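You operate a simulated robot arm through the tools that you are given. There is no shell and no other tool. Be economical: measure what you need, move in short steps, check, and stop when the job is done.

Carry out the task below with a simulated two-armed robot. There is one attempt and no reset: what you move stays moved.

JOB
Put two of the bearings from the top of the parts mat in the purple bin. Pick up the teal spanner with one hand, pass it to the other hand and put it on the shelf of the film bench. Put the brush labelled "65" from the top of the grey cabinet on the top of the detector arch and the brush marked "72" on the shelf of the parts bench. Any order will do.
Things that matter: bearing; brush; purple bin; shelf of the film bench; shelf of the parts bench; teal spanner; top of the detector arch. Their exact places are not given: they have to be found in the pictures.

The check looks at the end state, three seconds after you hand in, the way a careful person would. Anything else that was tipped, shoved, dropped, spilled or broken makes it a failure.

ROBOT AND FRAMES
Two 7-joint arms with three-finger grippers on one trunk, on a base that drives. Base frame: it is fixed to the floor where the robot stands at the start and does not move with it; the origin is under the middle of the robot, x ahead of it, y to its left, z up; the surface under the hand at the start is at about z = 0.8. Lengths are in m, angles in rad, forces in N, time in s.
The left shoulder is at the start at [0.07, 0.146, 1.162], the right one opposite. With the tool pointing down near the work surface each hand reaches from about 0.28 to 0.68 m from the robot's upright axis, wherever it stands, measured 20 degrees to its own side. Places, roughly: brush [2.25, -3.25, 1.25]; shelf of the film bench [4.4, 6.1, 0.3]; shelf of the parts bench [0.8, -0.2, 0.2]; teal spanner [3, 6.25, 0.75]; top of the detector arch (86x20 cm) [2.72, -2.66, 1.1]. Payload 2.2 kg a hand.
The tool frame of a hand sits at the grasp point between the pads (the TCP): z along the fingers, y along the line on which they close. The tips reach 0.028 m beyond it. Largest opening 0.102 m; the body of the gripper starts 0.071 m behind the TCP.
Orientation is told as [roll, pitch, yaw] about the base's x, y, z axes, in that order, counted from this pose: with the fingers straight down and closing along the base's y, the tool's x points along the base's -x, its y along +y and its z along -z.

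CONTROLS
- The arms move only by the tool play_rows. It takes "left_rows", "right_rows" or both (then of equal length, played together; a hand with none holds still); each is a list that holds one entry, the list of rows, each a list of 7 numbers: the shift along the tool's x, y, z in m, then the turn, a rotation vector about the tool's x, y, z in rad, then the opening in per cent of the stroke, from 0 (shut) to 100 (fully open). In form: [[[tx, ty, tz, rx, ry, rz, hand], ...]]. A call has 1 to 20 rows; each row is the pose to reach, as a shift and turn from the pose commanded when the call began, along the tool's axes at that moment. Each row takes 0.2 s and may step no farther than 0.05 m and 0.15 rad from the row before; otherwise, or with a gripper value out of range, the whole call is refused. A pose out of reach is approached as far as the arm can. The call stops where the force on the tool passes 40 N (or 10 N more than at its start, if that is more) or the arm is blocked; 0.2 s more then pass. The fingers move at their own pace and stop on an object; they squeeze with about 28 N. The grip force told is the motor's: it shows also when the fingers shut on nothing. Time passes only in rows, and 0.2 s behind the last, so rows that repeat a pose let the fingers close. The reply holds the time, the measured pose of the TCP, the force on the tool along the base axes, the opening and the grip force, in the units named above and with some noise, with the torque about the TCP (base axes, N m) and any sound that the robot's microphone picked up.
- Cameras (640 x 400 px; columns grow to the right, rows downward): "scene" is now at [0.1271, -0.004, 1.3692]; the picture's right is [-0.04, -1.00, 0.00], its down [-0.76, 0.03, -0.65] and it looks along [0.65, -0.03, -0.76] (base axes); focal length 264 px, centre (320, 200). "left" rides on the left gripper at [0.072, 0.038, -0.086] in its tool frame; the picture's right is [-0.46, 0.89, 0.00], its down [-0.60, -0.32, -0.73] and it looks along [-0.65, -0.34, 0.68] (tool axes); focal length 256 px, centre (320, 200). "right" rides on the right gripper at [0.069, 0.043, -0.086] in its tool frame; the picture's right is [-0.53, 0.85, 0.00], its down [-0.58, -0.36, -0.73] and it looks along [-0.62, -0.39, 0.68] (tool axes); focal length 256 px, centre (320, 200).
- camera(camera): a new picture of that camera. The clock stands still meanwhile.
- move_column(by): slides the trunk up (or, below 0, down) by that many m; the arms and the scene camera ride with it, the base frame stays. It gives what a move gives, with no picture.
- drive_base(legs): drives the robot by 1 to 6 legs, each [ahead, left, turn to the left] in m, m and rad, along the robot's own axes; the way and the turn of a leg run together, so that a leg with both is an arc; at most 1.5 m and 3.142 rad a leg. The arms and the cameras ride along, it lands a little off, and it stops where it bumps. It gives what a move gives.
- aim_head(pan, tilt): turns the head with the scene camera to pan (to the left, within 1.501 rad either way) and tilt (down, from -0.506 to 1.204), counted from straight ahead of the robot. It gives what a move gives.
- locate(camera, pixels): for up to 12 pixels [column, row] of the newest picture of that camera ("zoom" is the newest enlarged one), the place [x, y, z] in the base frame of the surface seen there, good to about 0.003 m. The clock stands still meanwhile.
- inspect(camera, box): a new picture of the part [left, top, right, bottom] of that camera's present view, enlarged. The clock stands still meanwhile.
- sign_off(): hands the job in; it is judged then, once.

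Work in short steps. Measure before you move; look again where a grasp or a placing could have gone wrong, and mend it. You have 117 turns and 106 pictures in all, those below and enlarged ones among them. Open the grippers and draw the arms clear of the work before you hand the job in, unless the task says otherwise; then end with one line.

The tools are called after "Call:" as a command line: name --argument value ..., lists and objects as JSON in quotes. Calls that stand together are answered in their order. play_rows: Moves the arms, as the interface text tells. Its arguments: {"type":"object","properties":{"left_rows":{"type":"array","items":{"type":"array","items":{"type":"array","items":{"type":"number"}}}},"right_rows":{"type":"array","items":{"type":"array","items":{"type":"array","items":{"type":"number"}}}}},"required":[]} The other tools are called the same way: move_column (by) slides the trunk up or down; drive_base (legs) drives the base; aim_head (pan, tilt) turns the head that bears the scene camera; camera (camera) takes a picture; locate (camera, pixels) gives the place of the surface under pixels of a picture; inspect (camera, box) takes an enlarged picture of a part of a camera's view; sign_off () hands the job in.

At the start:

```text
time_s: 0.0
left_ee_pos: [0.4856, 0.1978, 1.0854]
left_tool_rot: [0.001, 0.001, -0.001]
left_force: [0.3, -0.8, 0.0]
left_ft_torque: [-0.03, 0.01, 0.02]
left_gripper_width: 0.1021
left_grip_force: 0.0
right_ee_pos: [0.4463, -0.1759, 1.1394]
right_tool_rot: [0.0, 0.001, -0.002]
right_force: [-1.1, 0.0, 0.0]
right_ft_torque: [0.0, -0.02, 0.03]
right_gripper_width: 0.1023
right_grip_force: 0.1
trunk travel left (down, up): [-0.7, 0.24]
robot x, y, heading: [-0.0007, 0.0011, -0.002]
head pan, tilt: [-0.04, 0.864]
```

scene: 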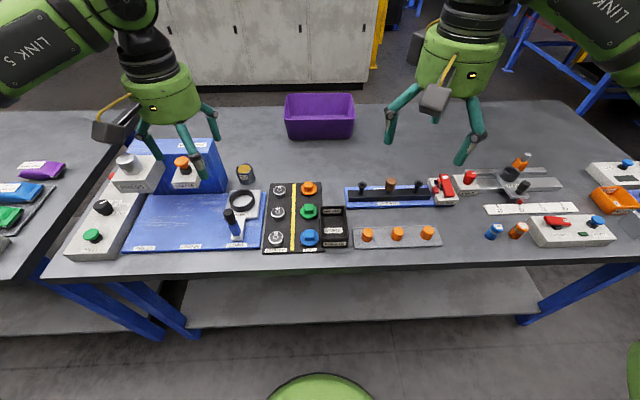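
right: 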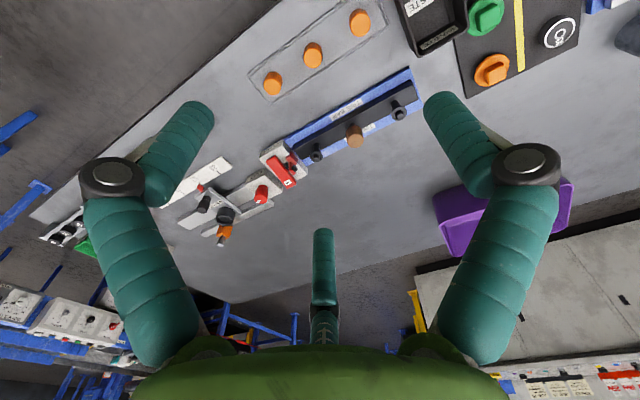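
left: 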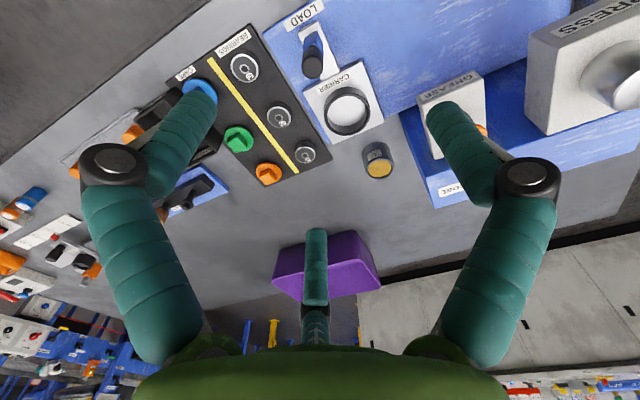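

The black mat around (292,215) in the scene picture seems to be the parts mat, with three silver bearings. I enlarge it and locate the bearings.

Call:
inspect --camera "scene" --box '[230, 160, 360, 260]'

Call:
locate --camera "scene" --pixels '[[279, 189], [278, 211], [277, 237], [320, 125], [288, 118], [352, 120], [310, 188], [300, 280], [288, 138], [352, 138], [300, 245], [400, 285]]'

```text
4.00 times, centred on (295, 210) of scene
```

zoom: 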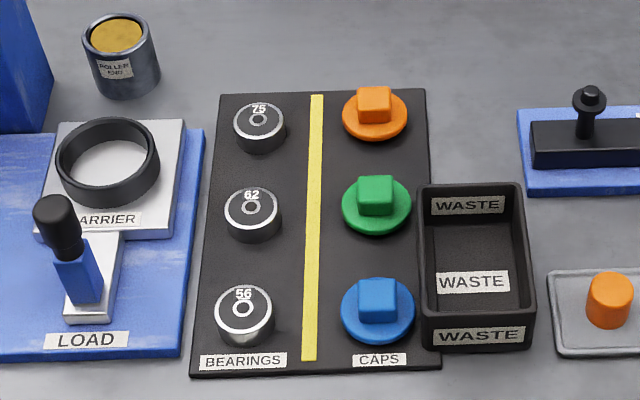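

```text
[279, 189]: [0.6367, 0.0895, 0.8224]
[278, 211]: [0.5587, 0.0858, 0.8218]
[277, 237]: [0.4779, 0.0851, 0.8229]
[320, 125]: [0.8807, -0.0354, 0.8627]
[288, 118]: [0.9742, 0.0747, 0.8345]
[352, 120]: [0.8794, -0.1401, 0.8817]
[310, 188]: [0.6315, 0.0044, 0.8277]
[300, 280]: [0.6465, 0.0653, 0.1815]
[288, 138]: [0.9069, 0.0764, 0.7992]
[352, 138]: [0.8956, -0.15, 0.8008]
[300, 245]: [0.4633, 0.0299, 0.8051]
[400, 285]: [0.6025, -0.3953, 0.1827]
```

Bearings "75", "62", "56" stand in a column on the mat. I locate the tops more exactly and look at the bin closely.

Call:
locate --camera "zoom" --pixels '[[237, 120], [283, 120], [259, 133], [228, 210], [277, 210], [252, 224], [218, 308], [270, 308], [260, 108], [251, 198], [378, 125], [378, 105]]'

Call:
inspect --camera "scene" --box '[270, 80, 370, 150]'

Call:
aim_head --pan 0 --tilt 1.2

Call:
camera --camera "scene"

```text
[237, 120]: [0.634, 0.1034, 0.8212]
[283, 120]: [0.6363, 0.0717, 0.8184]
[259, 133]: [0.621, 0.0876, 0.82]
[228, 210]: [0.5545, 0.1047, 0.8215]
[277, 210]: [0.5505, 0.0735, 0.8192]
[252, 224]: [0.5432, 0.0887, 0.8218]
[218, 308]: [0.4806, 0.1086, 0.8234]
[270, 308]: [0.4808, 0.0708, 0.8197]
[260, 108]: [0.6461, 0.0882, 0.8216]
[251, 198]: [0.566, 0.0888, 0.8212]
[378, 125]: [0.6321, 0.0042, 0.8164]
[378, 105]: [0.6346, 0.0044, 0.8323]
```

```text
5.71 times, centred on (320, 115) of scene
```

zoom: 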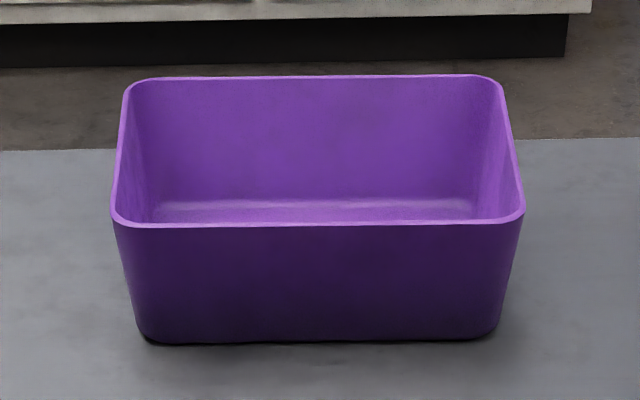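

```text
time_s: 0.8
left_ee_pos: [0.4854, 0.1977, 1.0853]
left_tool_rot: [0.0, 0.0, 0.0]
left_force: [-0.3, 0.2, 0.1]
left_ft_torque: [-0.01, -0.01, 0.02]
left_gripper_width: 0.1022
left_grip_force: 0.2
right_ee_pos: [0.4455, -0.175, 1.139]
right_tool_rot: [0.0, 0.0, -0.003]
right_force: [0.3, -0.1, -0.5]
right_ft_torque: [0.0, 0.02, 0.0]
right_gripper_width: 0.1017
right_grip_force: 0.0
trunk travel left (down, up): [-0.7, 0.24]
robot x, y, heading: [0.0011, -0.0002, 0.003]
head pan, tilt: [0.0, 1.201]
```

```text
100 pictures are left
```

scene: 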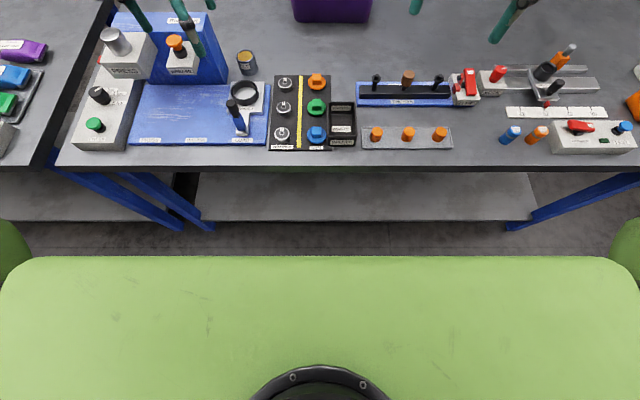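

I measure the robot's own front edge (row 262) against the bench's front edge (row 165) for the room to drive ahead.

Call:
locate --camera "scene" --pixels '[[320, 262], [320, 300], [320, 165], [320, 217], [320, 180], [10, 240], [320, 235], [60, 262], [520, 225], [200, 225], [305, 10], [362, 10]]'

Call:
locate --camera "zoom" --pixels '[[150, 222], [490, 222], [320, 78], [320, 190], [320, 214], [320, 225], [320, 335], [116, 180], [520, 180], [200, 212], [450, 212], [320, 205]]'

```text
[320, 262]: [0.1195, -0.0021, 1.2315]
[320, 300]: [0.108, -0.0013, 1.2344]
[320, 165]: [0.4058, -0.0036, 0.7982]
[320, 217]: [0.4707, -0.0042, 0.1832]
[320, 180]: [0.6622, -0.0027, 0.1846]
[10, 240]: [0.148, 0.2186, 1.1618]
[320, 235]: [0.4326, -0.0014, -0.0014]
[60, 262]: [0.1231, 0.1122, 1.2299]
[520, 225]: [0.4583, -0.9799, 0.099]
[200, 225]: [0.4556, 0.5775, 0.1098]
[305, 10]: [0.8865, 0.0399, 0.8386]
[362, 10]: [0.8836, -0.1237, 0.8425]
```

```text
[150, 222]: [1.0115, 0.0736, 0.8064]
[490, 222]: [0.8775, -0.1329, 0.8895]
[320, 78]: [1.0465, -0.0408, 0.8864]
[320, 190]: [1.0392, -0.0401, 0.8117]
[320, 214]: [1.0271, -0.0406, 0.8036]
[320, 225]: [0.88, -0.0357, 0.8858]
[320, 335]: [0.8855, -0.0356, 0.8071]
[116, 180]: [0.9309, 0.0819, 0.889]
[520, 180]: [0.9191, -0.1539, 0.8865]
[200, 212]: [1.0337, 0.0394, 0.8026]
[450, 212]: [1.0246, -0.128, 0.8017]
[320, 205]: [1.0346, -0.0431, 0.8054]
```

Bin spans x 0.88–1.046, y −0.154–0.082, rim z 0.888. First the left hand goes over bearing "75" (0.635, 0.088), partly opened, to z 0.93 and I check.

Call:
play_rows --left_rows '[[[-0.037, -0.027, 0, 0, 0, 0, 65], [-0.074, -0.055, 0, 0, 0, 0, 65], [-0.111, -0.082, 0, 0, 0, 0, 65], [-0.149, -0.11, 0, 0, 0, 0, 65], [-0.149, -0.11, 0.05, 0, 0, 0, 65], [-0.149, -0.11, 0.1, 0, 0, 0, 65], [-0.149, -0.11, 0.15, 0, 0, 0, 65], [-0.149, -0.11, 0.15, 0, 0, 0, 65]]]'

Call:
camera --camera "left"

Call:
camera --camera "scene"

```text
time_s: 2.6
left_ee_pos: [0.6352, 0.0895, 0.9331]
left_tool_rot: [-0.002, 0.001, 0.001]
left_force: [0.6, -0.5, -0.8]
left_ft_torque: [-0.02, 0.0, 0.03]
left_gripper_width: 0.0664
left_grip_force: 0.1
left hand out of reach, approached as far as the arm can: row 4, 5
right_ee_pos: [0.4446, -0.1746, 1.1392]
right_tool_rot: [0.001, 0.0, 0.001]
right_force: [0.2, 1.4, 0.3]
right_ft_torque: [-0.02, 0.0, -0.01]
right_gripper_width: 0.1021
right_grip_force: 0.1
trunk travel left (down, up): [-0.7, 0.24]
robot x, y, heading: [0.0003, 0.0018, 0.002]
head pan, tilt: [0.0, 1.201]
```

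```text
99 pictures are left
```

left: 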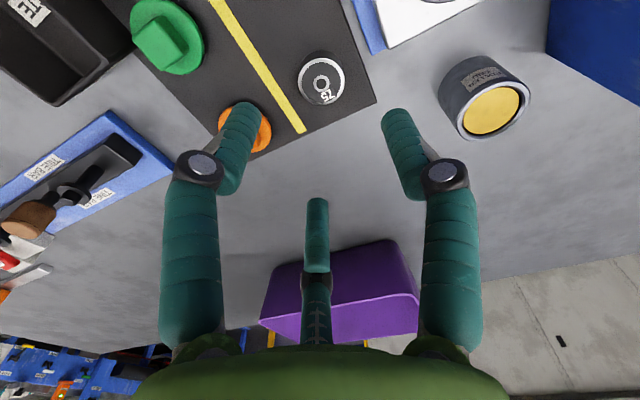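

```text
98 pictures are left
```

scene: 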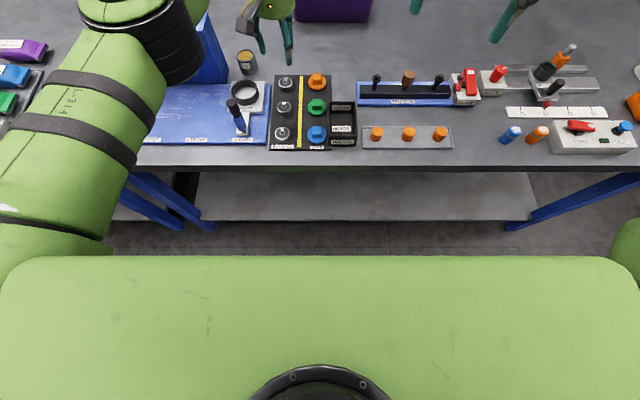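

The bearing "75" is seen at (321,78) between the fingers, but a third finger-like part shows at (317,240). I measure where it and the finger tips are.

Call:
locate --camera "left" --pixels '[[317, 203], [317, 240], [316, 290], [392, 115], [247, 110], [321, 80], [317, 320], [490, 110], [440, 170], [240, 120]]'

Call:
inspect --camera "scene" --box '[220, 0, 340, 160]'

```text
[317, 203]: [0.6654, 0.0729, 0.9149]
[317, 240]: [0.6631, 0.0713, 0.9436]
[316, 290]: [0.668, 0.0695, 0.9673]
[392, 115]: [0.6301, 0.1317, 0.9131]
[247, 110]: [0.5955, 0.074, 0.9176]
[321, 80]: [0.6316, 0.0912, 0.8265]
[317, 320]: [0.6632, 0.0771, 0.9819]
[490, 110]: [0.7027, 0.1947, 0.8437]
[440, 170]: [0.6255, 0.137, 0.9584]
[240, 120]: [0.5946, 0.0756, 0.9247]
```

```text
2.50 times, centred on (280, 80) of scene
```

zoom: 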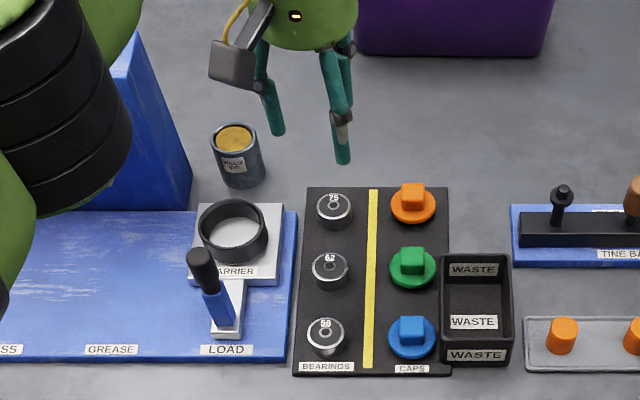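

The gripper looks three-jawed; clearances to neighbours are still fine. I descend to TCP z≈0.838 and close on "75", then lift.

Call:
play_rows --left_rows '[[[0, -0.001, 0.03, 0, 0, 0, 60], [0, -0.001, 0.06, 0, 0, 0, 60], [0, -0.001, 0.08, 0, 0, 0, 60], [0, -0.001, 0.095, 0, 0, 0, 60], [0, -0.001, 0.095, 0, 0, 0, 60], [0, -0.001, 0.095, 0, 0, 0, 0], [0, -0.001, 0.095, 0, 0, 0, 0], [0, -0.001, 0.095, 0, 0, 0, 0], [0, -0.001, 0.06, 0, 0, 0, 0], [0, -0.001, 0.02, 0, 0, 0, 0], [0, -0.001, -0.02, 0, 0, 0, 0]]]'

Call:
camera --camera "left"

```text
time_s: 5.0
left_ee_pos: [0.6349, 0.0865, 0.9542]
left_tool_rot: [0.0, 0.002, -0.001]
left_force: [-0.4, -0.1, -1.1]
left_ft_torque: [0.0, 0.0, 0.0]
left_gripper_width: 0.0342
left_grip_force: 27.9
left hand out of reach, approached as far as the arm can: row 4, 5, 6, 7, 8, 10, 11
right_ee_pos: [0.4461, -0.1748, 1.1401]
right_tool_rot: [0.002, -0.001, -0.003]
right_force: [0.2, 0.0, -0.8]
right_ft_torque: [-0.02, -0.02, 0.01]
right_gripper_width: 0.1019
right_grip_force: 0.2
trunk travel left (down, up): [-0.7, 0.24]
robot x, y, heading: [0.002, -0.003, -0.004]
head pan, tilt: [0.0, 1.201]
```

```text
96 pictures are left
```

left: 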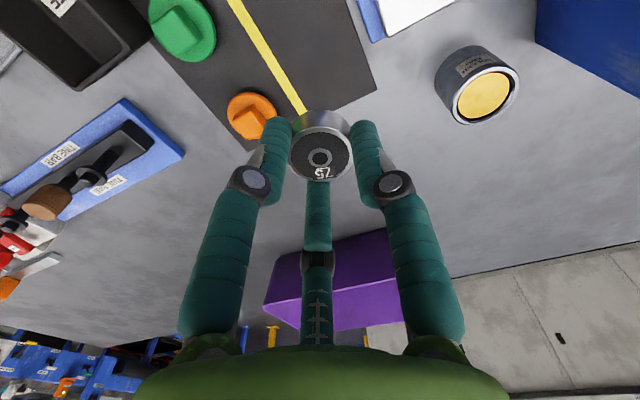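

"75" is held (width 0.034). Left hand withdraws up and back to the left; then the right hand comes over "62".

Call:
play_rows --left_rows '[[[0, 0, -0.045, 0, 0, 0, 0], [0, 0, -0.09, 0, 0, 0, 0], [0.03, 0.03, -0.12, 0, 0, 0, 0], [0.065, 0.06, -0.13, 0, 0, 0, 0], [0.1, 0.095, -0.14, 0, 0, 0, 0], [0.135, 0.13, -0.145, 0, 0, 0, 0], [0.17, 0.16, -0.15, 0, 0, 0, 0], [0.2, 0.2, -0.15, 0, 0, 0, 0], [0.2, 0.2, -0.15, 0, 0, 0, 0]]]'

Call:
play_rows --right_rows '[[[-0.02, 0.045, 0, 0, 0, 0, 65], [-0.04, 0.09, 0, 0, 0, 0, 65], [-0.06, 0.135, 0, 0, 0, 0, 65], [-0.08, 0.18, 0, 0, 0, 0, 65], [-0.1, 0.225, 0, 0, 0, 0, 65], [-0.11, 0.264, 0, 0, 0, 0, 65], [-0.11, 0.264, 0.05, 0, 0, 0, 65], [-0.11, 0.264, 0.1, 0, 0, 0, 65], [-0.11, 0.264, 0.15, 0, 0, 0, 65], [-0.11, 0.264, 0.2, 0, 0, 0, 65], [-0.11, 0.264, 0.2, 0, 0, 0, 65]]]'

Call:
camera --camera "right"

```text
refused: row 3 steps farther than a row can; nothing moved
```

```text
time_s: 6.2
left_ee_pos: [0.6378, 0.105, 0.9526]
left_tool_rot: [-0.002, 0.004, 0.031]
left_force: [0.5, 0.8, -0.6]
left_ft_torque: [-0.03, 0.02, 0.03]
left_gripper_width: 0.0341
left_grip_force: 28.3
right_ee_pos: [0.5412, 0.037, 1.1414]
right_tool_rot: [-0.027, 0.008, 0.015]
right_force: [-7.6, -10.9, 1.0]
right_ft_torque: [0.34, -0.13, 0.39]
right_gripper_width: 0.0604
right_grip_force: 0.1
right hand out of reach, approached as far as the arm can: row 6
trunk travel left (down, up): [-0.7, 0.24]
robot x, y, heading: [0.0009, -0.0035, 0.003]
head pan, tilt: [0.0, 1.201]
stopped in row 6 (right hand): the force on the tool passed its limit at 60 N (the readings are from after the stop); the commanded pose is now the measured one
```

```text
95 pictures are left
```

right: 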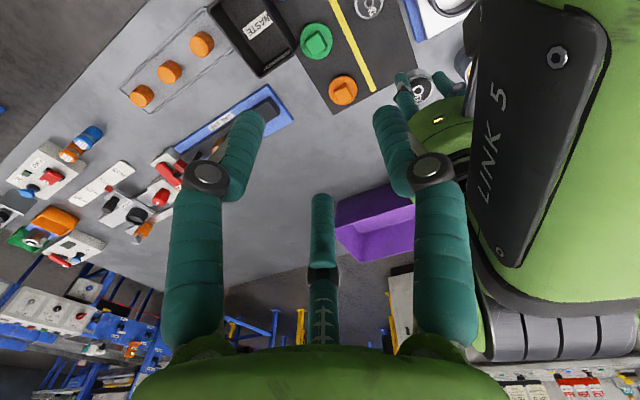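

The left call was refused (step too long), so the right hand bumped the left arm; the bearing still is held. I back the right hand away.

Call:
play_rows --right_rows '[[[0.01, -0.045, 0, 0, 0, 0, 65], [0.03, -0.09, 0, 0, 0, 0, 65], [0.05, -0.135, 0, 0, 0, 0, 65], [0.07, -0.18, 0, 0, 0, 0, 65], [0.09, -0.21, 0, 0, 0, 0, 65]]]'

Call:
play_rows --left_rows '[[[0, 0, -0.045, 0, 0, 0, 0], [0, 0, -0.09, 0, 0, 0, 0], [0.025, 0.025, -0.12, 0, 0, 0, 0], [0.055, 0.055, -0.13, 0, 0, 0, 0], [0.085, 0.085, -0.14, 0, 0, 0, 0], [0.115, 0.115, -0.145, 0, 0, 0, 0], [0.145, 0.145, -0.15, 0, 0, 0, 0], [0.175, 0.175, -0.15, 0, 0, 0, 0], [0.2, 0.2, -0.15, 0, 0, 0, 0], [0.2, 0.2, -0.15, 0, 0, 0, 0]]]'

Call:
camera --camera "left"

```text
time_s: 7.4
left_ee_pos: [0.6373, 0.0963, 0.9537]
left_tool_rot: [0.002, 0.003, 0.024]
left_force: [1.1, -0.7, 0.4]
left_ft_torque: [-0.01, -0.01, 0.01]
left_gripper_width: 0.0343
left_grip_force: 28.1
right_ee_pos: [0.4543, -0.1807, 1.1446]
right_tool_rot: [-0.022, 0.004, 0.016]
right_force: [-0.5, 0.0, 0.4]
right_ft_torque: [0.03, -0.05, 0.01]
right_gripper_width: 0.0663
right_grip_force: 0.0
trunk travel left (down, up): [-0.7, 0.24]
robot x, y, heading: [-0.0005, 0.0014, 0.001]
head pan, tilt: [0.0, 1.201]
```

```text
time_s: 9.6
left_ee_pos: [0.6123, 0.1716, 1.1527]
left_tool_rot: [0.002, 0.005, 0.031]
left_force: [0.4, 0.1, -0.1]
left_ft_torque: [0.01, -0.03, -0.01]
left_gripper_width: 0.0342
left_grip_force: 27.7
left hand out of reach, approached as far as the arm can: row 2, 3, 4, 5, 6, 7, 8, 9, 10
right_ee_pos: [0.4579, -0.1797, 1.143]
right_tool_rot: [-0.023, 0.007, 0.017]
right_force: [0.3, 0.4, 0.4]
right_ft_torque: [0.0, 0.03, 0.03]
right_gripper_width: 0.0661
right_grip_force: 0.0
trunk travel left (down, up): [-0.7, 0.24]
robot x, y, heading: [-0.0017, -0.0007, 0.001]
head pan, tilt: [0.0, 1.201]
```

```text
94 pictures are left
```

left: 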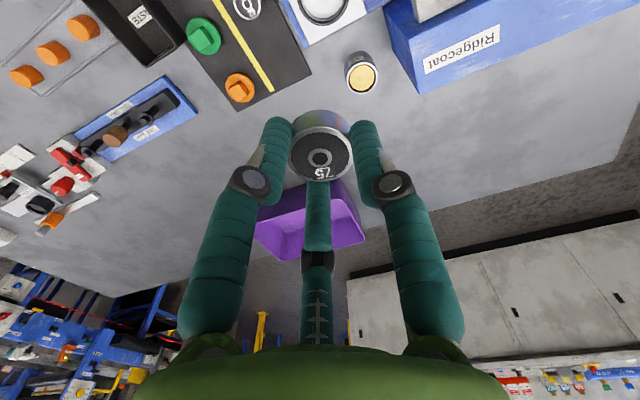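

The left hand is at (0.612,0.172,1.153), at its reach limit. I bring it closer and slightly lower.

Call:
play_rows --left_rows '[[[0.035, 0.01, 0.015, 0, 0, 0, 0], [0.07, 0.025, 0.025, 0, 0, 0, 0], [0.105, 0.045, 0.03, 0, 0, 0, 0], [0.14, 0.07, 0.03, 0, 0, 0, 0], [0.16, 0.1, 0.03, 0, 0, 0, 0], [0.16, 0.12, 0.03, 0, 0, 0, 0], [0.16, 0.12, 0.03, 0, 0, 0, 0]]]'

```text
time_s: 11.2
left_ee_pos: [0.4596, 0.286, 1.1191]
left_tool_rot: [0.001, 0.006, 0.025]
left_force: [0.1, 0.1, -0.7]
left_ft_torque: [-0.03, -0.02, 0.02]
left_gripper_width: 0.0343
left_grip_force: 27.9
right_ee_pos: [0.4572, -0.1792, 1.1441]
right_tool_rot: [-0.023, 0.003, 0.015]
right_force: [0.4, 0.8, 0.5]
right_ft_torque: [-0.02, 0.0, 0.01]
right_gripper_width: 0.0662
right_grip_force: 0.1
trunk travel left (down, up): [-0.7, 0.24]
robot x, y, heading: [0.001, -0.0025, -0.004]
head pan, tilt: [0.0, 1.201]
```

Now the right hand goes over "62" (0.5545, 0.089) to z≈0.95.

Call:
play_rows --right_rows '[[[-0.01, 0.04, 0.02, 0, 0, 0, 60], [-0.02, 0.08, 0.04, 0, 0, 0, 60], [-0.035, 0.12, 0.06, 0, 0, 0, 60], [-0.05, 0.16, 0.08, 0, 0, 0, 60], [-0.065, 0.2, 0.1, 0, 0, 0, 60], [-0.08, 0.235, 0.12, 0, 0, 0, 60], [-0.095, 0.266, 0.145, 0, 0, 0, 60], [-0.099, 0.267, 0.19, 0, 0, 0, 60], [-0.099, 0.267, 0.19, 0, 0, 0, 60]]]'

Call:
camera --camera "right"

```text
time_s: 13.2
left_ee_pos: [0.4592, 0.285, 1.1197]
left_tool_rot: [0.003, 0.004, 0.026]
left_force: [-0.1, 0.9, -0.6]
left_ft_torque: [-0.01, -0.02, -0.02]
left_gripper_width: 0.0342
left_grip_force: 27.7
right_ee_pos: [0.5514, 0.0899, 0.9498]
right_tool_rot: [-0.024, 0.004, 0.017]
right_force: [0.0, -0.2, 0.2]
right_ft_torque: [0.01, -0.03, 0.03]
right_gripper_width: 0.0612
right_grip_force: 0.1
trunk travel left (down, up): [-0.7, 0.24]
robot x, y, heading: [-0.001, -0.0009, -0.001]
head pan, tilt: [0.0, 1.201]
```

```text
93 pictures are left
```

right: 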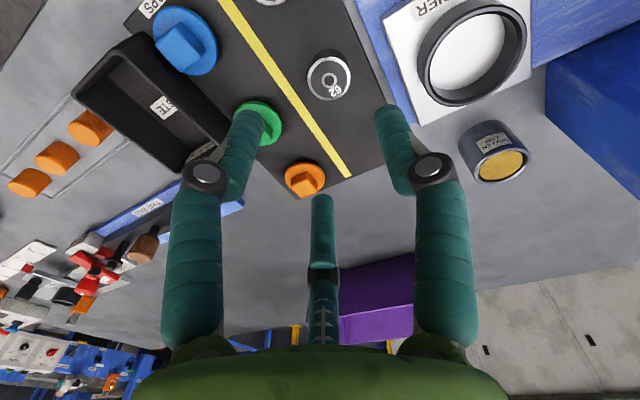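

I verify the bearing's centre from this close view, at (329,77).

Call:
locate --camera "right" --pixels '[[329, 77], [308, 77], [350, 75], [329, 56], [329, 97]]'

```text
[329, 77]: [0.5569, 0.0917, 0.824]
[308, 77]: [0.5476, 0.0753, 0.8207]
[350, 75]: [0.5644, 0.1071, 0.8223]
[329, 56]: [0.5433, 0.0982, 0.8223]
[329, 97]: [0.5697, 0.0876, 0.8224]
```

Centre is (0.5565, 0.0915). I descend 0.111 m with small correction, close and lift.

Call:
play_rows --right_rows '[[[-0.004, 0.004, 0.04, 0, 0, 0, 60], [-0.004, 0.004, 0.08, 0, 0, 0, 60], [-0.004, 0.004, 0.1, 0, 0, 0, 60], [-0.004, 0.004, 0.111, 0, 0, 0, 60], [-0.004, 0.004, 0.111, 0, 0, 0, 60], [-0.004, 0.004, 0.111, 0, 0, 0, 0], [-0.004, 0.004, 0.111, 0, 0, 0, 0], [-0.004, 0.004, 0.111, 0, 0, 0, 0], [-0.004, 0.004, 0.07, 0, 0, 0, 0], [-0.004, 0.004, 0.03, 0, 0, 0, 0], [-0.004, 0.004, -0.01, 0, 0, 0, 0], [0.02, -0.02, -0.04, 0, 0, 0, 0], [0.03, -0.05, -0.07, 0, 0, 0, 0], [0.04, -0.09, -0.09, 0, 0, 0, 0], [0.05, -0.13, -0.11, 0, 0, 0, 0], [0.06, -0.17, -0.13, 0, 0, 0, 0], [0.07, -0.21, -0.15, 0, 0, 0, 0], [0.07, -0.25, -0.16, 0, 0, 0, 0], [0.07, -0.25, -0.16, 0, 0, 0, 0]]]'

Call:
camera --camera "scene"

Call:
camera --camera "right"

```text
time_s: 17.2
left_ee_pos: [0.4594, 0.2863, 1.1199]
left_tool_rot: [-0.001, 0.007, 0.024]
left_force: [-0.4, 0.3, -1.0]
left_ft_torque: [0.0, 0.0, 0.03]
left_gripper_width: 0.0343
left_grip_force: 28.0
right_ee_pos: [0.4849, -0.1596, 1.1138]
right_tool_rot: [-0.023, 0.003, 0.016]
right_force: [0.0, 0.4, -1.1]
right_ft_torque: [-0.05, -0.01, -0.01]
right_gripper_width: 0.0343
right_grip_force: 27.8
right hand out of reach, approached as far as the arm can: row 4
trunk travel left (down, up): [-0.7, 0.24]
robot x, y, heading: [-0.0005, -0.0024, -0.001]
head pan, tilt: [0.0, 1.201]
```

```text
92 pictures are left
```

scene: 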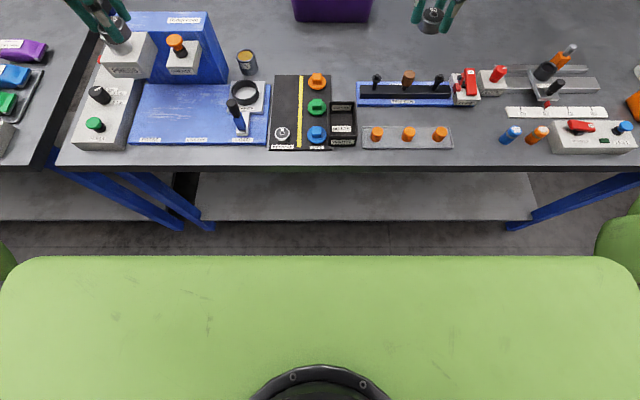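

```text
91 pictures are left
```

right: 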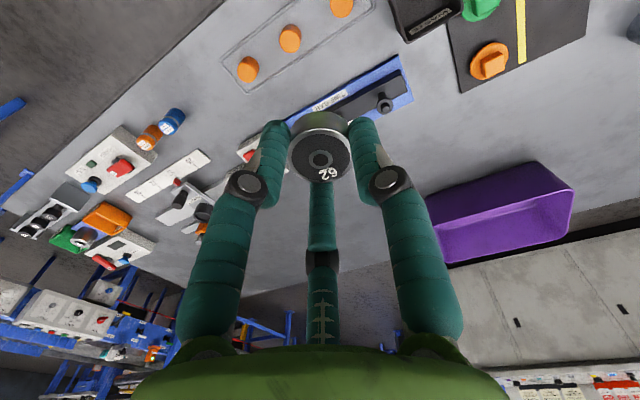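

Both bearings are held. The bin is too far away from here, so I drive ahead 0.10 m carefully.

Call:
drive_base --legs '[[0.1, 0, 0]]'

```text
time_s: 18.4
left_ee_pos: [0.5529, 0.2857, 1.1207]
left_tool_rot: [-0.001, 0.005, 0.025]
left_force: [0.6, 0.8, -0.1]
left_ft_torque: [0.01, 0.04, -0.01]
left_gripper_width: 0.0346
left_grip_force: 28.4
right_ee_pos: [0.5768, -0.1596, 1.1154]
right_tool_rot: [-0.022, 0.001, 0.017]
right_force: [0.1, 0.1, -0.6]
right_ft_torque: [0.01, 0.03, 0.03]
right_gripper_width: 0.0346
right_grip_force: 27.6
trunk travel left (down, up): [-0.7, 0.24]
robot x, y, heading: [0.0955, -0.0024, -0.001]
head pan, tilt: [0.0, 1.201]
```

No bump. Now the right hand tilts forward (about −0.8 rad around its y) and reaches toward above the bin at (0.92, −0.09, 1.0).

Call:
play_rows --right_rows '[[[-0.035, 0.007, 0.0, 0, -0.1, 0, 0], [-0.07, 0.014, 0.01, 0, -0.2, 0, 0], [-0.105, 0.021, 0.02, 0, -0.3, 0, 0], [-0.14, 0.028, 0.03, 0, -0.4, 0, 0], [-0.175, 0.035, 0.04, 0, -0.5, 0, 0], [-0.21, 0.042, 0.05, 0, -0.6, 0, 0], [-0.245, 0.05, 0.06, 0, -0.7, 0, 0], [-0.28, 0.057, 0.075, 0, -0.8, 0, 0], [-0.315, 0.064, 0.09, 0, -0.85, 0, 0], [-0.345, 0.07, 0.11, 0, -0.85, 0, 0], [-0.345, 0.07, 0.11, 0, -0.85, 0, 0]]]'

Call:
aim_head --pan 0 --tilt 0.8

Call:
camera --camera "scene"

```text
time_s: 20.8
left_ee_pos: [0.5537, 0.2842, 1.1201]
left_tool_rot: [-0.001, 0.003, 0.024]
left_force: [-0.9, 0.3, -0.3]
left_ft_torque: [-0.01, 0.02, 0.03]
left_gripper_width: 0.0342
left_grip_force: 27.6
right_ee_pos: [0.8938, -0.0951, 1.0046]
right_tool_rot: [-0.034, -0.846, 0.044]
right_force: [0.2, 0.5, -0.7]
right_ft_torque: [0.0, -0.02, 0.01]
right_gripper_width: 0.0343
right_grip_force: 27.6
right hand out of reach, approached as far as the arm can: row 10, 11
trunk travel left (down, up): [-0.7, 0.24]
robot x, y, heading: [0.0932, -0.0003, 0.001]
head pan, tilt: [0.0, 1.201]
```

```text
time_s: 21.6
left_ee_pos: [0.5533, 0.2844, 1.1202]
left_tool_rot: [0.0, 0.004, 0.024]
left_force: [-1.5, 0.1, -0.4]
left_ft_torque: [0.02, -0.01, 0.03]
left_gripper_width: 0.0341
left_grip_force: 27.7
right_ee_pos: [0.8935, -0.0938, 1.0062]
right_tool_rot: [-0.034, -0.847, 0.042]
right_force: [-0.1, -0.5, -1.1]
right_ft_torque: [0.02, -0.01, 0.01]
right_gripper_width: 0.0345
right_grip_force: 27.8
trunk travel left (down, up): [-0.7, 0.24]
robot x, y, heading: [0.0951, 0.0011, -0.002]
head pan, tilt: [0.0, 0.799]
```

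```text
90 pictures are left
```

scene: 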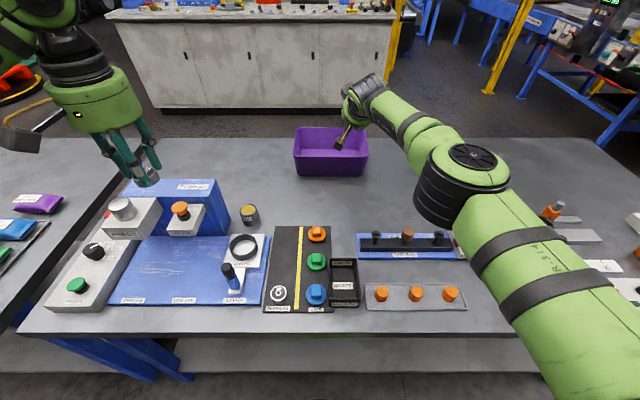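

The right hand is at (0.894,−0.094,1.005), at its limit. I drive 0.05 m further so it is well over the bin (x≈0.945).

Call:
drive_base --legs '[[0.055, 0, 0]]'

```text
time_s: 22.6
left_ee_pos: [0.6053, 0.2869, 1.1212]
left_tool_rot: [-0.001, 0.0, 0.026]
left_force: [-1.5, -0.2, -1.6]
left_ft_torque: [0.02, -0.05, -0.02]
left_gripper_width: 0.0344
left_grip_force: 28.5
right_ee_pos: [0.9473, -0.0936, 1.0088]
right_tool_rot: [-0.034, -0.849, 0.044]
right_force: [-0.4, 0.7, -0.2]
right_ft_torque: [0.01, -0.01, 0.01]
right_gripper_width: 0.0344
right_grip_force: 28.0
trunk travel left (down, up): [-0.7, 0.24]
robot x, y, heading: [0.1494, -0.0006, 0.001]
head pan, tilt: [0.0, 0.799]
```

Now I lower the right hand ~0.09 m in the bin and look before opening.

Call:
play_rows --right_rows '[[[0.03, 0, 0.026, 0, 0, 0, 0], [0.06, 0, 0.053, 0, 0, 0, 0], [0.071, 0, 0.063, 0, 0, 0, 0], [0.071, 0, 0.063, 0, 0, 0, 0]]]'

Call:
inspect --camera "scene" --box '[250, 60, 450, 185]'

Call:
camera --camera "right"

```text
time_s: 23.6
left_ee_pos: [0.6072, 0.2853, 1.1196]
left_tool_rot: [0.0, 0.005, 0.027]
left_force: [0.6, -0.2, -0.5]
left_ft_torque: [-0.02, 0.01, 0.0]
left_gripper_width: 0.0343
left_grip_force: 28.3
right_ee_pos: [0.9393, -0.1001, 0.9149]
right_tool_rot: [-0.034, -0.848, 0.044]
right_force: [-0.9, 0.4, 0.1]
right_ft_torque: [-0.01, 0.0, 0.0]
right_gripper_width: 0.0343
right_grip_force: 28.2
right hand out of reach, approached as far as the arm can: row 2, 3, 4
trunk travel left (down, up): [-0.7, 0.24]
robot x, y, heading: [0.1494, -0.0002, -0.003]
head pan, tilt: [0.0, 0.799]
```

```text
3.20 times, centred on (350, 122) of scene
```

zoom: 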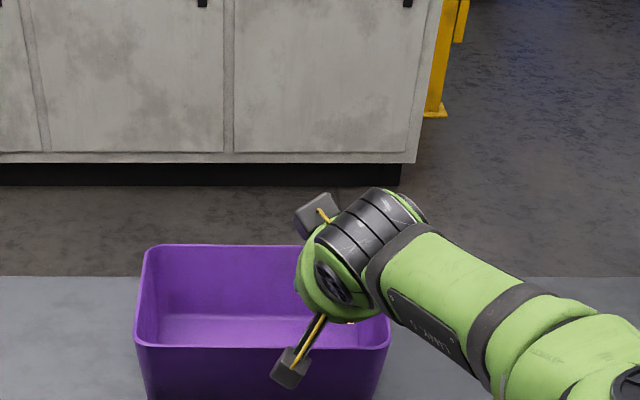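

```text
88 pictures are left
```

right: 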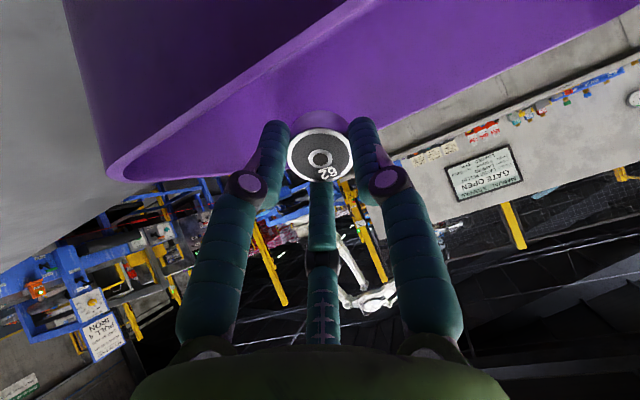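

The bearing is at about (0.95,−0.10,0.905), inside the rim outline. I open the hand and back out upward.

Call:
play_rows --right_rows '[[[0, 0, 0, 0, 0, 0, 55], [0, 0, 0, 0, 0, 0, 55], [0, 0, 0, 0, 0, 0, 55], [-0.035, 0, -0.03, 0, 0, 0, 55], [-0.067, 0, -0.06, 0, 0, 0, 55], [-0.067, 0, -0.06, 0, 0, 0, 55]]]'

Call:
camera --camera "right"

Call:
inspect --camera "scene" --box '[270, 80, 400, 185]'

```text
time_s: 25.0
left_ee_pos: [0.6091, 0.2842, 1.1185]
left_tool_rot: [0.0, 0.003, 0.027]
left_force: [-0.2, -0.1, -0.4]
left_ft_torque: [0.01, 0.0, -0.01]
left_gripper_width: 0.0347
left_grip_force: 28.2
right_ee_pos: [0.94, -0.0994, 1.0033]
right_tool_rot: [-0.034, -0.847, 0.043]
right_force: [0.2, 0.7, -0.4]
right_ft_torque: [-0.01, -0.02, -0.02]
right_gripper_width: 0.0561
right_grip_force: 0.2
trunk travel left (down, up): [-0.7, 0.24]
robot x, y, heading: [0.1515, -0.002, -0.001]
head pan, tilt: [0.0, 0.799]
```

```text
87 pictures are left
```

right: 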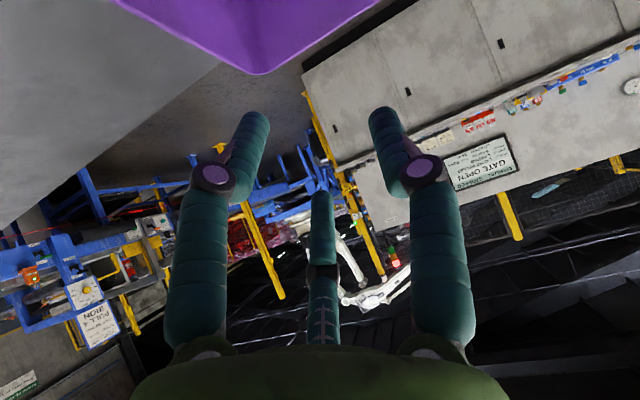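

```text
3.81 times, centred on (335, 132) of scene
```

zoom: 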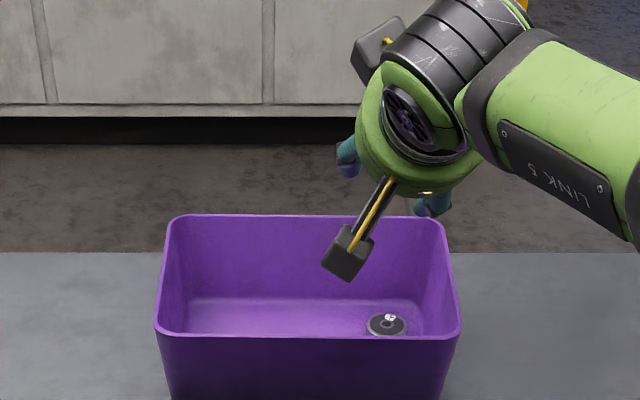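

"62" lies in the bin. The right hand folds back to its side, out of the left arm's way.

Call:
play_rows --right_rows '[[[0.016, -0.008, -0.036, 0, 0.11, 0, 55], [0.033, -0.017, -0.071, 0, 0.22, 0, 55], [0.049, -0.026, -0.107, 0, 0.33, 0, 55], [0.065, -0.035, -0.142, 0, 0.44, 0, 55], [0.081, -0.044, -0.178, 0, 0.55, 0, 55], [0.098, -0.053, -0.214, 0, 0.66, 0, 55], [0.114, -0.062, -0.249, 0, 0.77, 0, 55], [0.13, -0.08, -0.285, 0, 0.85, 0, 55], [0.14, -0.11, -0.31, 0, 0.85, 0, 55], [0.14, -0.11, -0.31, 0, 0.85, 0, 55]]]'

Call:
locate --camera "scene" --pixels '[[180, 187], [120, 207], [180, 210], [148, 175], [250, 208]]'

```text
time_s: 27.2
left_ee_pos: [0.6098, 0.287, 1.1179]
left_tool_rot: [0.0, 0.003, 0.026]
left_force: [0.0, 0.5, -0.7]
left_ft_torque: [0.01, 0.03, 0.02]
left_gripper_width: 0.0343
left_grip_force: 28.3
right_ee_pos: [0.6177, -0.2118, 1.1082]
right_tool_rot: [-0.021, 0.004, 0.017]
right_force: [-0.2, 0.4, -0.4]
right_ft_torque: [0.01, 0.0, 0.0]
right_gripper_width: 0.0561
right_grip_force: 0.1
trunk travel left (down, up): [-0.7, 0.24]
robot x, y, heading: [0.1526, -0.0019, 0.002]
head pan, tilt: [0.0, 0.799]
```

```text
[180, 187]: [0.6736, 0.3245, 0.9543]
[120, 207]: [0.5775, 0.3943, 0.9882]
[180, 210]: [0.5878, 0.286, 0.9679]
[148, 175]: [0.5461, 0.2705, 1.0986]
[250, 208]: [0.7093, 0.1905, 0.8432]
```

Machine tops are below 0.99, the left hand clears them. Left hand reaches over to above the bin at about (0.945, 0.0, 1.0), tilting forward.

Call:
play_rows --left_rows '[[[-0.028, -0.026, 0, 0, -0.08, 0, 0], [-0.056, -0.052, 0, 0, -0.16, 0, 0], [-0.084, -0.078, 0, 0, -0.24, 0, 0], [-0.112, -0.104, 0.005, 0, -0.32, 0, 0], [-0.14, -0.13, 0.01, 0, -0.4, 0, 0], [-0.168, -0.156, 0.02, 0, -0.48, 0, 0], [-0.196, -0.182, 0.03, 0, -0.56, 0, 0], [-0.224, -0.208, 0.045, 0, -0.64, 0, 0], [-0.252, -0.234, 0.06, 0, -0.72, 0, 0], [-0.28, -0.26, 0.08, 0, -0.8, 0, 0], [-0.308, -0.28, 0.1, 0, -0.85, 0, 0], [-0.335, -0.285, 0.11, 0, -0.85, 0, 0], [-0.335, -0.285, 0.11, 0, -0.85, 0, 0]]]'

Call:
inspect --camera "scene" --box '[200, 60, 400, 185]'

```text
time_s: 30.0
left_ee_pos: [0.926, 0.0203, 1.0082]
left_tool_rot: [0.002, -0.847, 0.025]
left_force: [0.4, 0.0, -0.2]
left_ft_torque: [0.01, 0.04, 0.02]
left_gripper_width: 0.034
left_grip_force: 27.6
left hand out of reach, approached as far as the arm can: row 12, 13
right_ee_pos: [0.6176, -0.2121, 1.1084]
right_tool_rot: [-0.022, 0.004, 0.018]
right_force: [0.5, 0.6, 0.0]
right_ft_torque: [-0.01, -0.03, -0.01]
right_gripper_width: 0.0561
right_grip_force: 0.0
trunk travel left (down, up): [-0.7, 0.24]
robot x, y, heading: [0.1525, -0.001, -0.001]
head pan, tilt: [0.0, 0.799]
```

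```text
3.20 times, centred on (300, 122) of scene
```

zoom: 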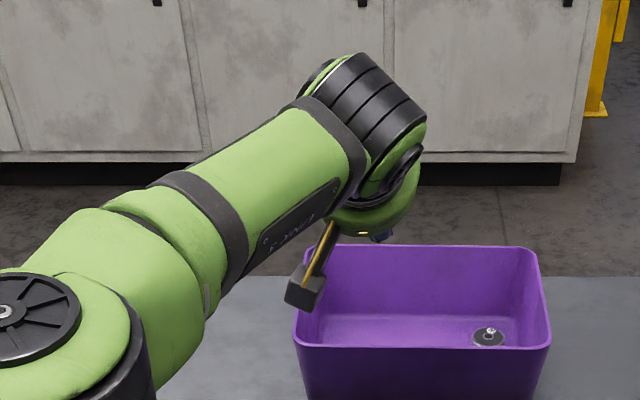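

The hand is at (0.926, 0.02, 1.008). I lower it about 0.075 m with a small shift to the right and open.

Call:
play_rows --left_rows '[[[0.025, -0.01, 0.023, 0, 0, 0, 0], [0.05, -0.02, 0.045, 0, 0, 0, 0], [0.057, -0.02, 0.052, 0, 0, 0, 0], [0.057, -0.02, 0.052, 0, 0, 0, 0]]]'

Call:
camera --camera "left"

```text
time_s: 31.0
left_ee_pos: [0.9134, 0.007, 0.9297]
left_tool_rot: [0.0, -0.847, 0.025]
left_force: [-0.1, 0.5, -0.5]
left_ft_torque: [0.0, 0.01, -0.01]
left_gripper_width: 0.0341
left_grip_force: 27.9
left hand out of reach, approached as far as the arm can: row 1, 2, 3, 4
right_ee_pos: [0.6156, -0.2116, 1.1074]
right_tool_rot: [-0.024, 0.002, 0.018]
right_force: [-0.1, -0.2, 0.4]
right_ft_torque: [-0.02, -0.01, 0.03]
right_gripper_width: 0.056
right_grip_force: 0.0
trunk travel left (down, up): [-0.7, 0.24]
robot x, y, heading: [0.1525, 0.0026, 0.001]
head pan, tilt: [0.0, 0.799]
```

```text
84 pictures are left
```

left: 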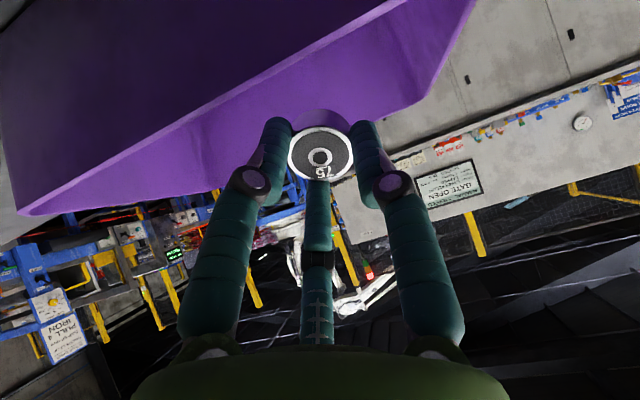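

The bearing hangs about x 0.925, inside the rim. I open, then rise.

Call:
play_rows --left_rows '[[[0, 0, 0, 0, 0, 0, 50], [0, 0, 0, 0, 0, 0, 50], [0, 0, 0, 0, 0, 0, 50], [-0.03, 0, -0.027, 0, 0, 0, 50], [-0.06, 0, -0.053, 0, 0, 0, 50], [-0.06, 0, -0.053, 0, 0, 0, 50]]]'

Call:
inspect --camera "scene" --box '[240, 80, 400, 185]'

```text
time_s: 32.4
left_ee_pos: [0.9116, 0.0064, 1.0112]
left_tool_rot: [0.001, -0.846, 0.026]
left_force: [0.3, -0.2, 0.4]
left_ft_torque: [-0.02, -0.01, 0.01]
left_gripper_width: 0.051
left_grip_force: 0.1
right_ee_pos: [0.6168, -0.2125, 1.1075]
right_tool_rot: [-0.022, 0.005, 0.019]
right_force: [0.2, -0.1, 0.1]
right_ft_torque: [-0.02, 0.0, 0.01]
right_gripper_width: 0.056
right_grip_force: 0.0
trunk travel left (down, up): [-0.7, 0.24]
robot x, y, heading: [0.1517, 0.0009, 0.001]
head pan, tilt: [0.0, 0.799]
```

```text
3.81 times, centred on (320, 132) of scene
```

zoom: 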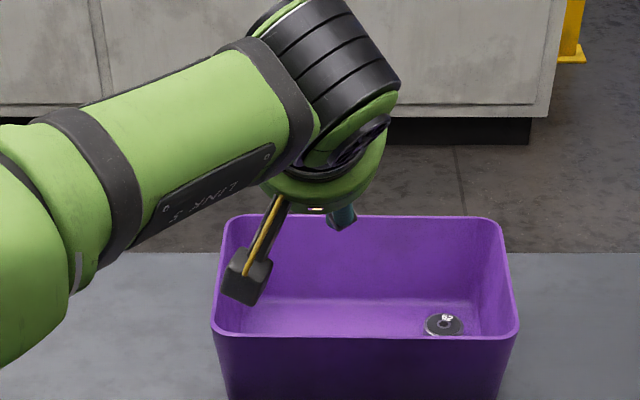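

"75" should be behind the front wall; I fold the left arm back and then verify from a raised view.

Call:
play_rows --left_rows '[[[0.008, 0.01, -0.035, 0, 0.085, 0, 50], [0.022, 0.028, -0.065, 0, 0.17, 0, 50], [0.035, 0.056, -0.095, 0, 0.255, 0, 50], [0.048, 0.085, -0.125, 0, 0.34, 0, 50], [0.06, 0.114, -0.155, 0, 0.425, 0, 50], [0.073, 0.143, -0.185, 0, 0.51, 0, 50], [0.085, 0.172, -0.215, 0, 0.595, 0, 50], [0.097, 0.2, -0.24, 0, 0.68, 0, 50], [0.11, 0.22, -0.27, 0, 0.765, 0, 50], [0.122, 0.24, -0.3, 0, 0.85, 0, 50], [0.14, 0.26, -0.33, 0, 0.85, 0, 50], [0.14, 0.26, -0.33, 0, 0.85, 0, 50]]]'

Call:
move_column --by 0.2

Call:
inspect --camera "scene" --box '[220, 120, 420, 245]'

```text
time_s: 35.0
left_ee_pos: [0.5655, 0.2595, 1.1232]
left_tool_rot: [0.003, 0.004, 0.027]
left_force: [0.1, 0.4, -0.1]
left_ft_torque: [0.03, 0.0, 0.01]
left_gripper_width: 0.0512
left_grip_force: 0.0
right_ee_pos: [0.617, -0.213, 1.1079]
right_tool_rot: [-0.019, 0.002, 0.017]
right_force: [-0.3, -0.5, -0.5]
right_ft_torque: [0.03, 0.05, -0.01]
right_gripper_width: 0.056
right_grip_force: 0.0
trunk travel left (down, up): [-0.7, 0.24]
robot x, y, heading: [0.1497, 0.0012, -0.001]
head pan, tilt: [0.0, 0.799]
```

```text
time_s: 37.1
left_ee_pos: [0.567, 0.2601, 1.3244]
left_tool_rot: [0.0, 0.004, 0.026]
left_force: [-0.4, 0.6, -0.3]
left_ft_torque: [-0.01, 0.02, -0.01]
left_gripper_width: 0.0511
left_grip_force: 0.1
right_ee_pos: [0.6156, -0.2112, 1.3083]
right_tool_rot: [-0.024, 0.003, 0.018]
right_force: [0.2, -0.2, 0.9]
right_ft_torque: [0.01, 0.0, 0.01]
right_gripper_width: 0.056
right_grip_force: 0.0
trunk travel left (down, up): [-0.9, 0.04]
robot x, y, heading: [0.15, 0.0017, 0.0]
head pan, tilt: [0.0, 0.799]
```

```text
3.20 times, centred on (320, 182) of scene
```

zoom: 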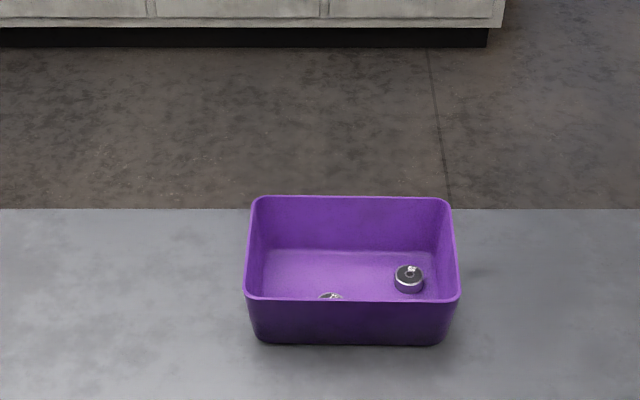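

Both bearings are in the bin. I back off from the bench and look around to the right for the way to the brushes.

Call:
drive_base --legs '[[-0.45, 0, 0]]'

Call:
aim_head --pan -1.0 --tilt 0.35

Call:
camera --camera "scene"

```text
time_s: 39.9
left_ee_pos: [0.1233, 0.2592, 1.3222]
left_tool_rot: [0.0, 0.006, 0.022]
left_force: [-0.2, 0.1, -0.3]
left_ft_torque: [0.01, 0.03, -0.02]
left_gripper_width: 0.051
left_grip_force: 0.1
right_ee_pos: [0.1712, -0.2136, 1.3064]
right_tool_rot: [-0.022, 0.004, 0.014]
right_force: [0.1, 0.0, -0.2]
right_ft_torque: [0.02, 0.03, -0.01]
right_gripper_width: 0.056
right_grip_force: 0.1
trunk travel left (down, up): [-0.9, 0.04]
robot x, y, heading: [-0.2961, -0.0004, -0.0]
head pan, tilt: [0.0, 0.799]
```

```text
time_s: 41.1
left_ee_pos: [0.1216, 0.2593, 1.3228]
left_tool_rot: [0.001, 0.004, 0.024]
left_force: [-0.1, 0.0, -0.1]
left_ft_torque: [0.02, 0.01, 0.0]
left_gripper_width: 0.0512
left_grip_force: 0.1
right_ee_pos: [0.1698, -0.2127, 1.3071]
right_tool_rot: [-0.021, 0.003, 0.015]
right_force: [0.3, 0.5, -0.1]
right_ft_torque: [0.0, 0.01, 0.05]
right_gripper_width: 0.0563
right_grip_force: 0.1
trunk travel left (down, up): [-0.9, 0.04]
robot x, y, heading: [-0.2973, 0.0025, -0.002]
head pan, tilt: [-1.0, 0.351]
```

```text
81 pictures are left
```

scene: 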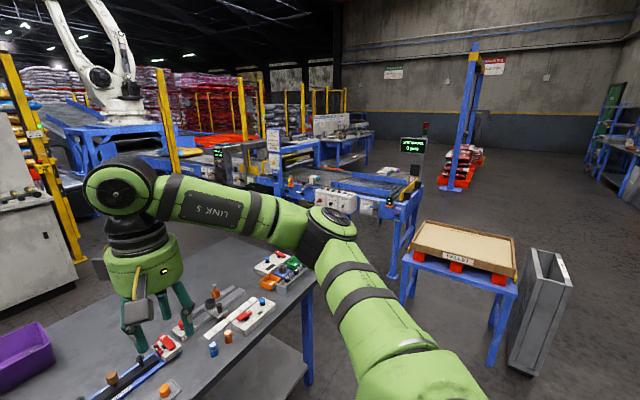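

I locate structures to the right: detector items around (300,170), the display cabinet (415,150), the tray table (450,245) and grey stand (540,310).

Call:
locate --camera "scene" --pixels '[[412, 145], [330, 192], [290, 145], [230, 155], [405, 190], [460, 225], [545, 265], [395, 215], [270, 130], [310, 385], [400, 350], [560, 200]]'

Call:
inspect --camera "scene" --box '[180, 100, 440, 260]'

```text
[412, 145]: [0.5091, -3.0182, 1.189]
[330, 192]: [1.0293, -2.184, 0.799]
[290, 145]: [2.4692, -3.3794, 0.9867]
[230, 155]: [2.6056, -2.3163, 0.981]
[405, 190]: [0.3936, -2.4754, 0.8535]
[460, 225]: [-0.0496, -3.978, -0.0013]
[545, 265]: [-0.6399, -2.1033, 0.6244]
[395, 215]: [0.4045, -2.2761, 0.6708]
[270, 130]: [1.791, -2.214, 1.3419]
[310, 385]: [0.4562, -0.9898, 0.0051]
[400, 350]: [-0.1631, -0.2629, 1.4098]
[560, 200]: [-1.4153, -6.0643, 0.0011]
```

```text
2.46 times, centred on (310, 180) of scene
```

zoom: 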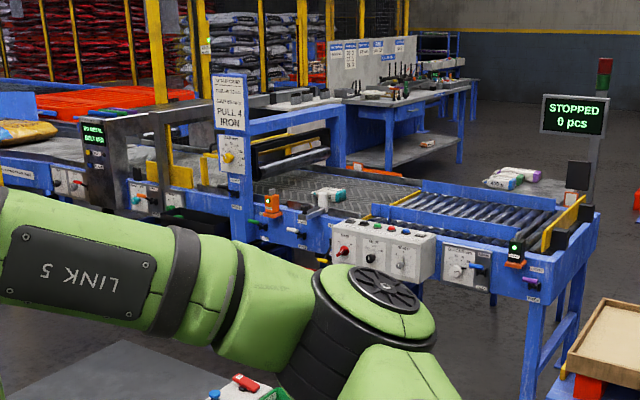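

The line runs along x at y≈−2.2 to −3; the brushes at y −3.25 need approach from its far side. I turn right to face −y and look at the way.

Call:
drive_base --legs '[[0, 0, -1.571]]'

Call:
aim_head --pan 0 --tilt 0.4

Call:
camera --camera "scene"

```text
time_s: 45.4
left_ee_pos: [-0.0385, -0.417, 1.3235]
left_tool_rot: [-0.001, 0.003, -1.548]
left_force: [0.8, -0.6, 0.4]
left_ft_torque: [0.0, -0.02, 0.0]
left_gripper_width: 0.0509
left_grip_force: 0.0
right_ee_pos: [-0.5104, -0.465, 1.3084]
right_tool_rot: [-0.022, 0.004, -1.559]
right_force: [0.7, 0.5, 0.9]
right_ft_torque: [0.0, 0.0, -0.01]
right_gripper_width: 0.0562
right_grip_force: 0.2
trunk travel left (down, up): [-0.9, 0.04]
robot x, y, heading: [-0.2935, -0.0016, -1.578]
head pan, tilt: [-1.0, 0.351]
```

```text
time_s: 46.6
left_ee_pos: [-0.0392, -0.4168, 1.3232]
left_tool_rot: [0.001, 0.004, -1.548]
left_force: [0.3, -0.1, -0.6]
left_ft_torque: [0.02, 0.0, 0.0]
left_gripper_width: 0.051
left_grip_force: 0.1
right_ee_pos: [-0.5109, -0.4652, 1.3084]
right_tool_rot: [-0.022, 0.003, -1.557]
right_force: [-0.3, 0.7, 0.6]
right_ft_torque: [0.0, 0.02, 0.02]
right_gripper_width: 0.0558
right_grip_force: 0.0
trunk travel left (down, up): [-0.9, 0.04]
robot x, y, heading: [-0.2981, 0.0022, -1.574]
head pan, tilt: [0.0, 0.4]
```

```text
79 pictures are left
```

scene: 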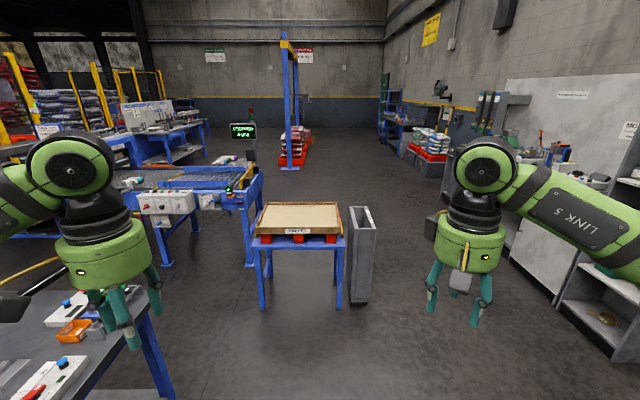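

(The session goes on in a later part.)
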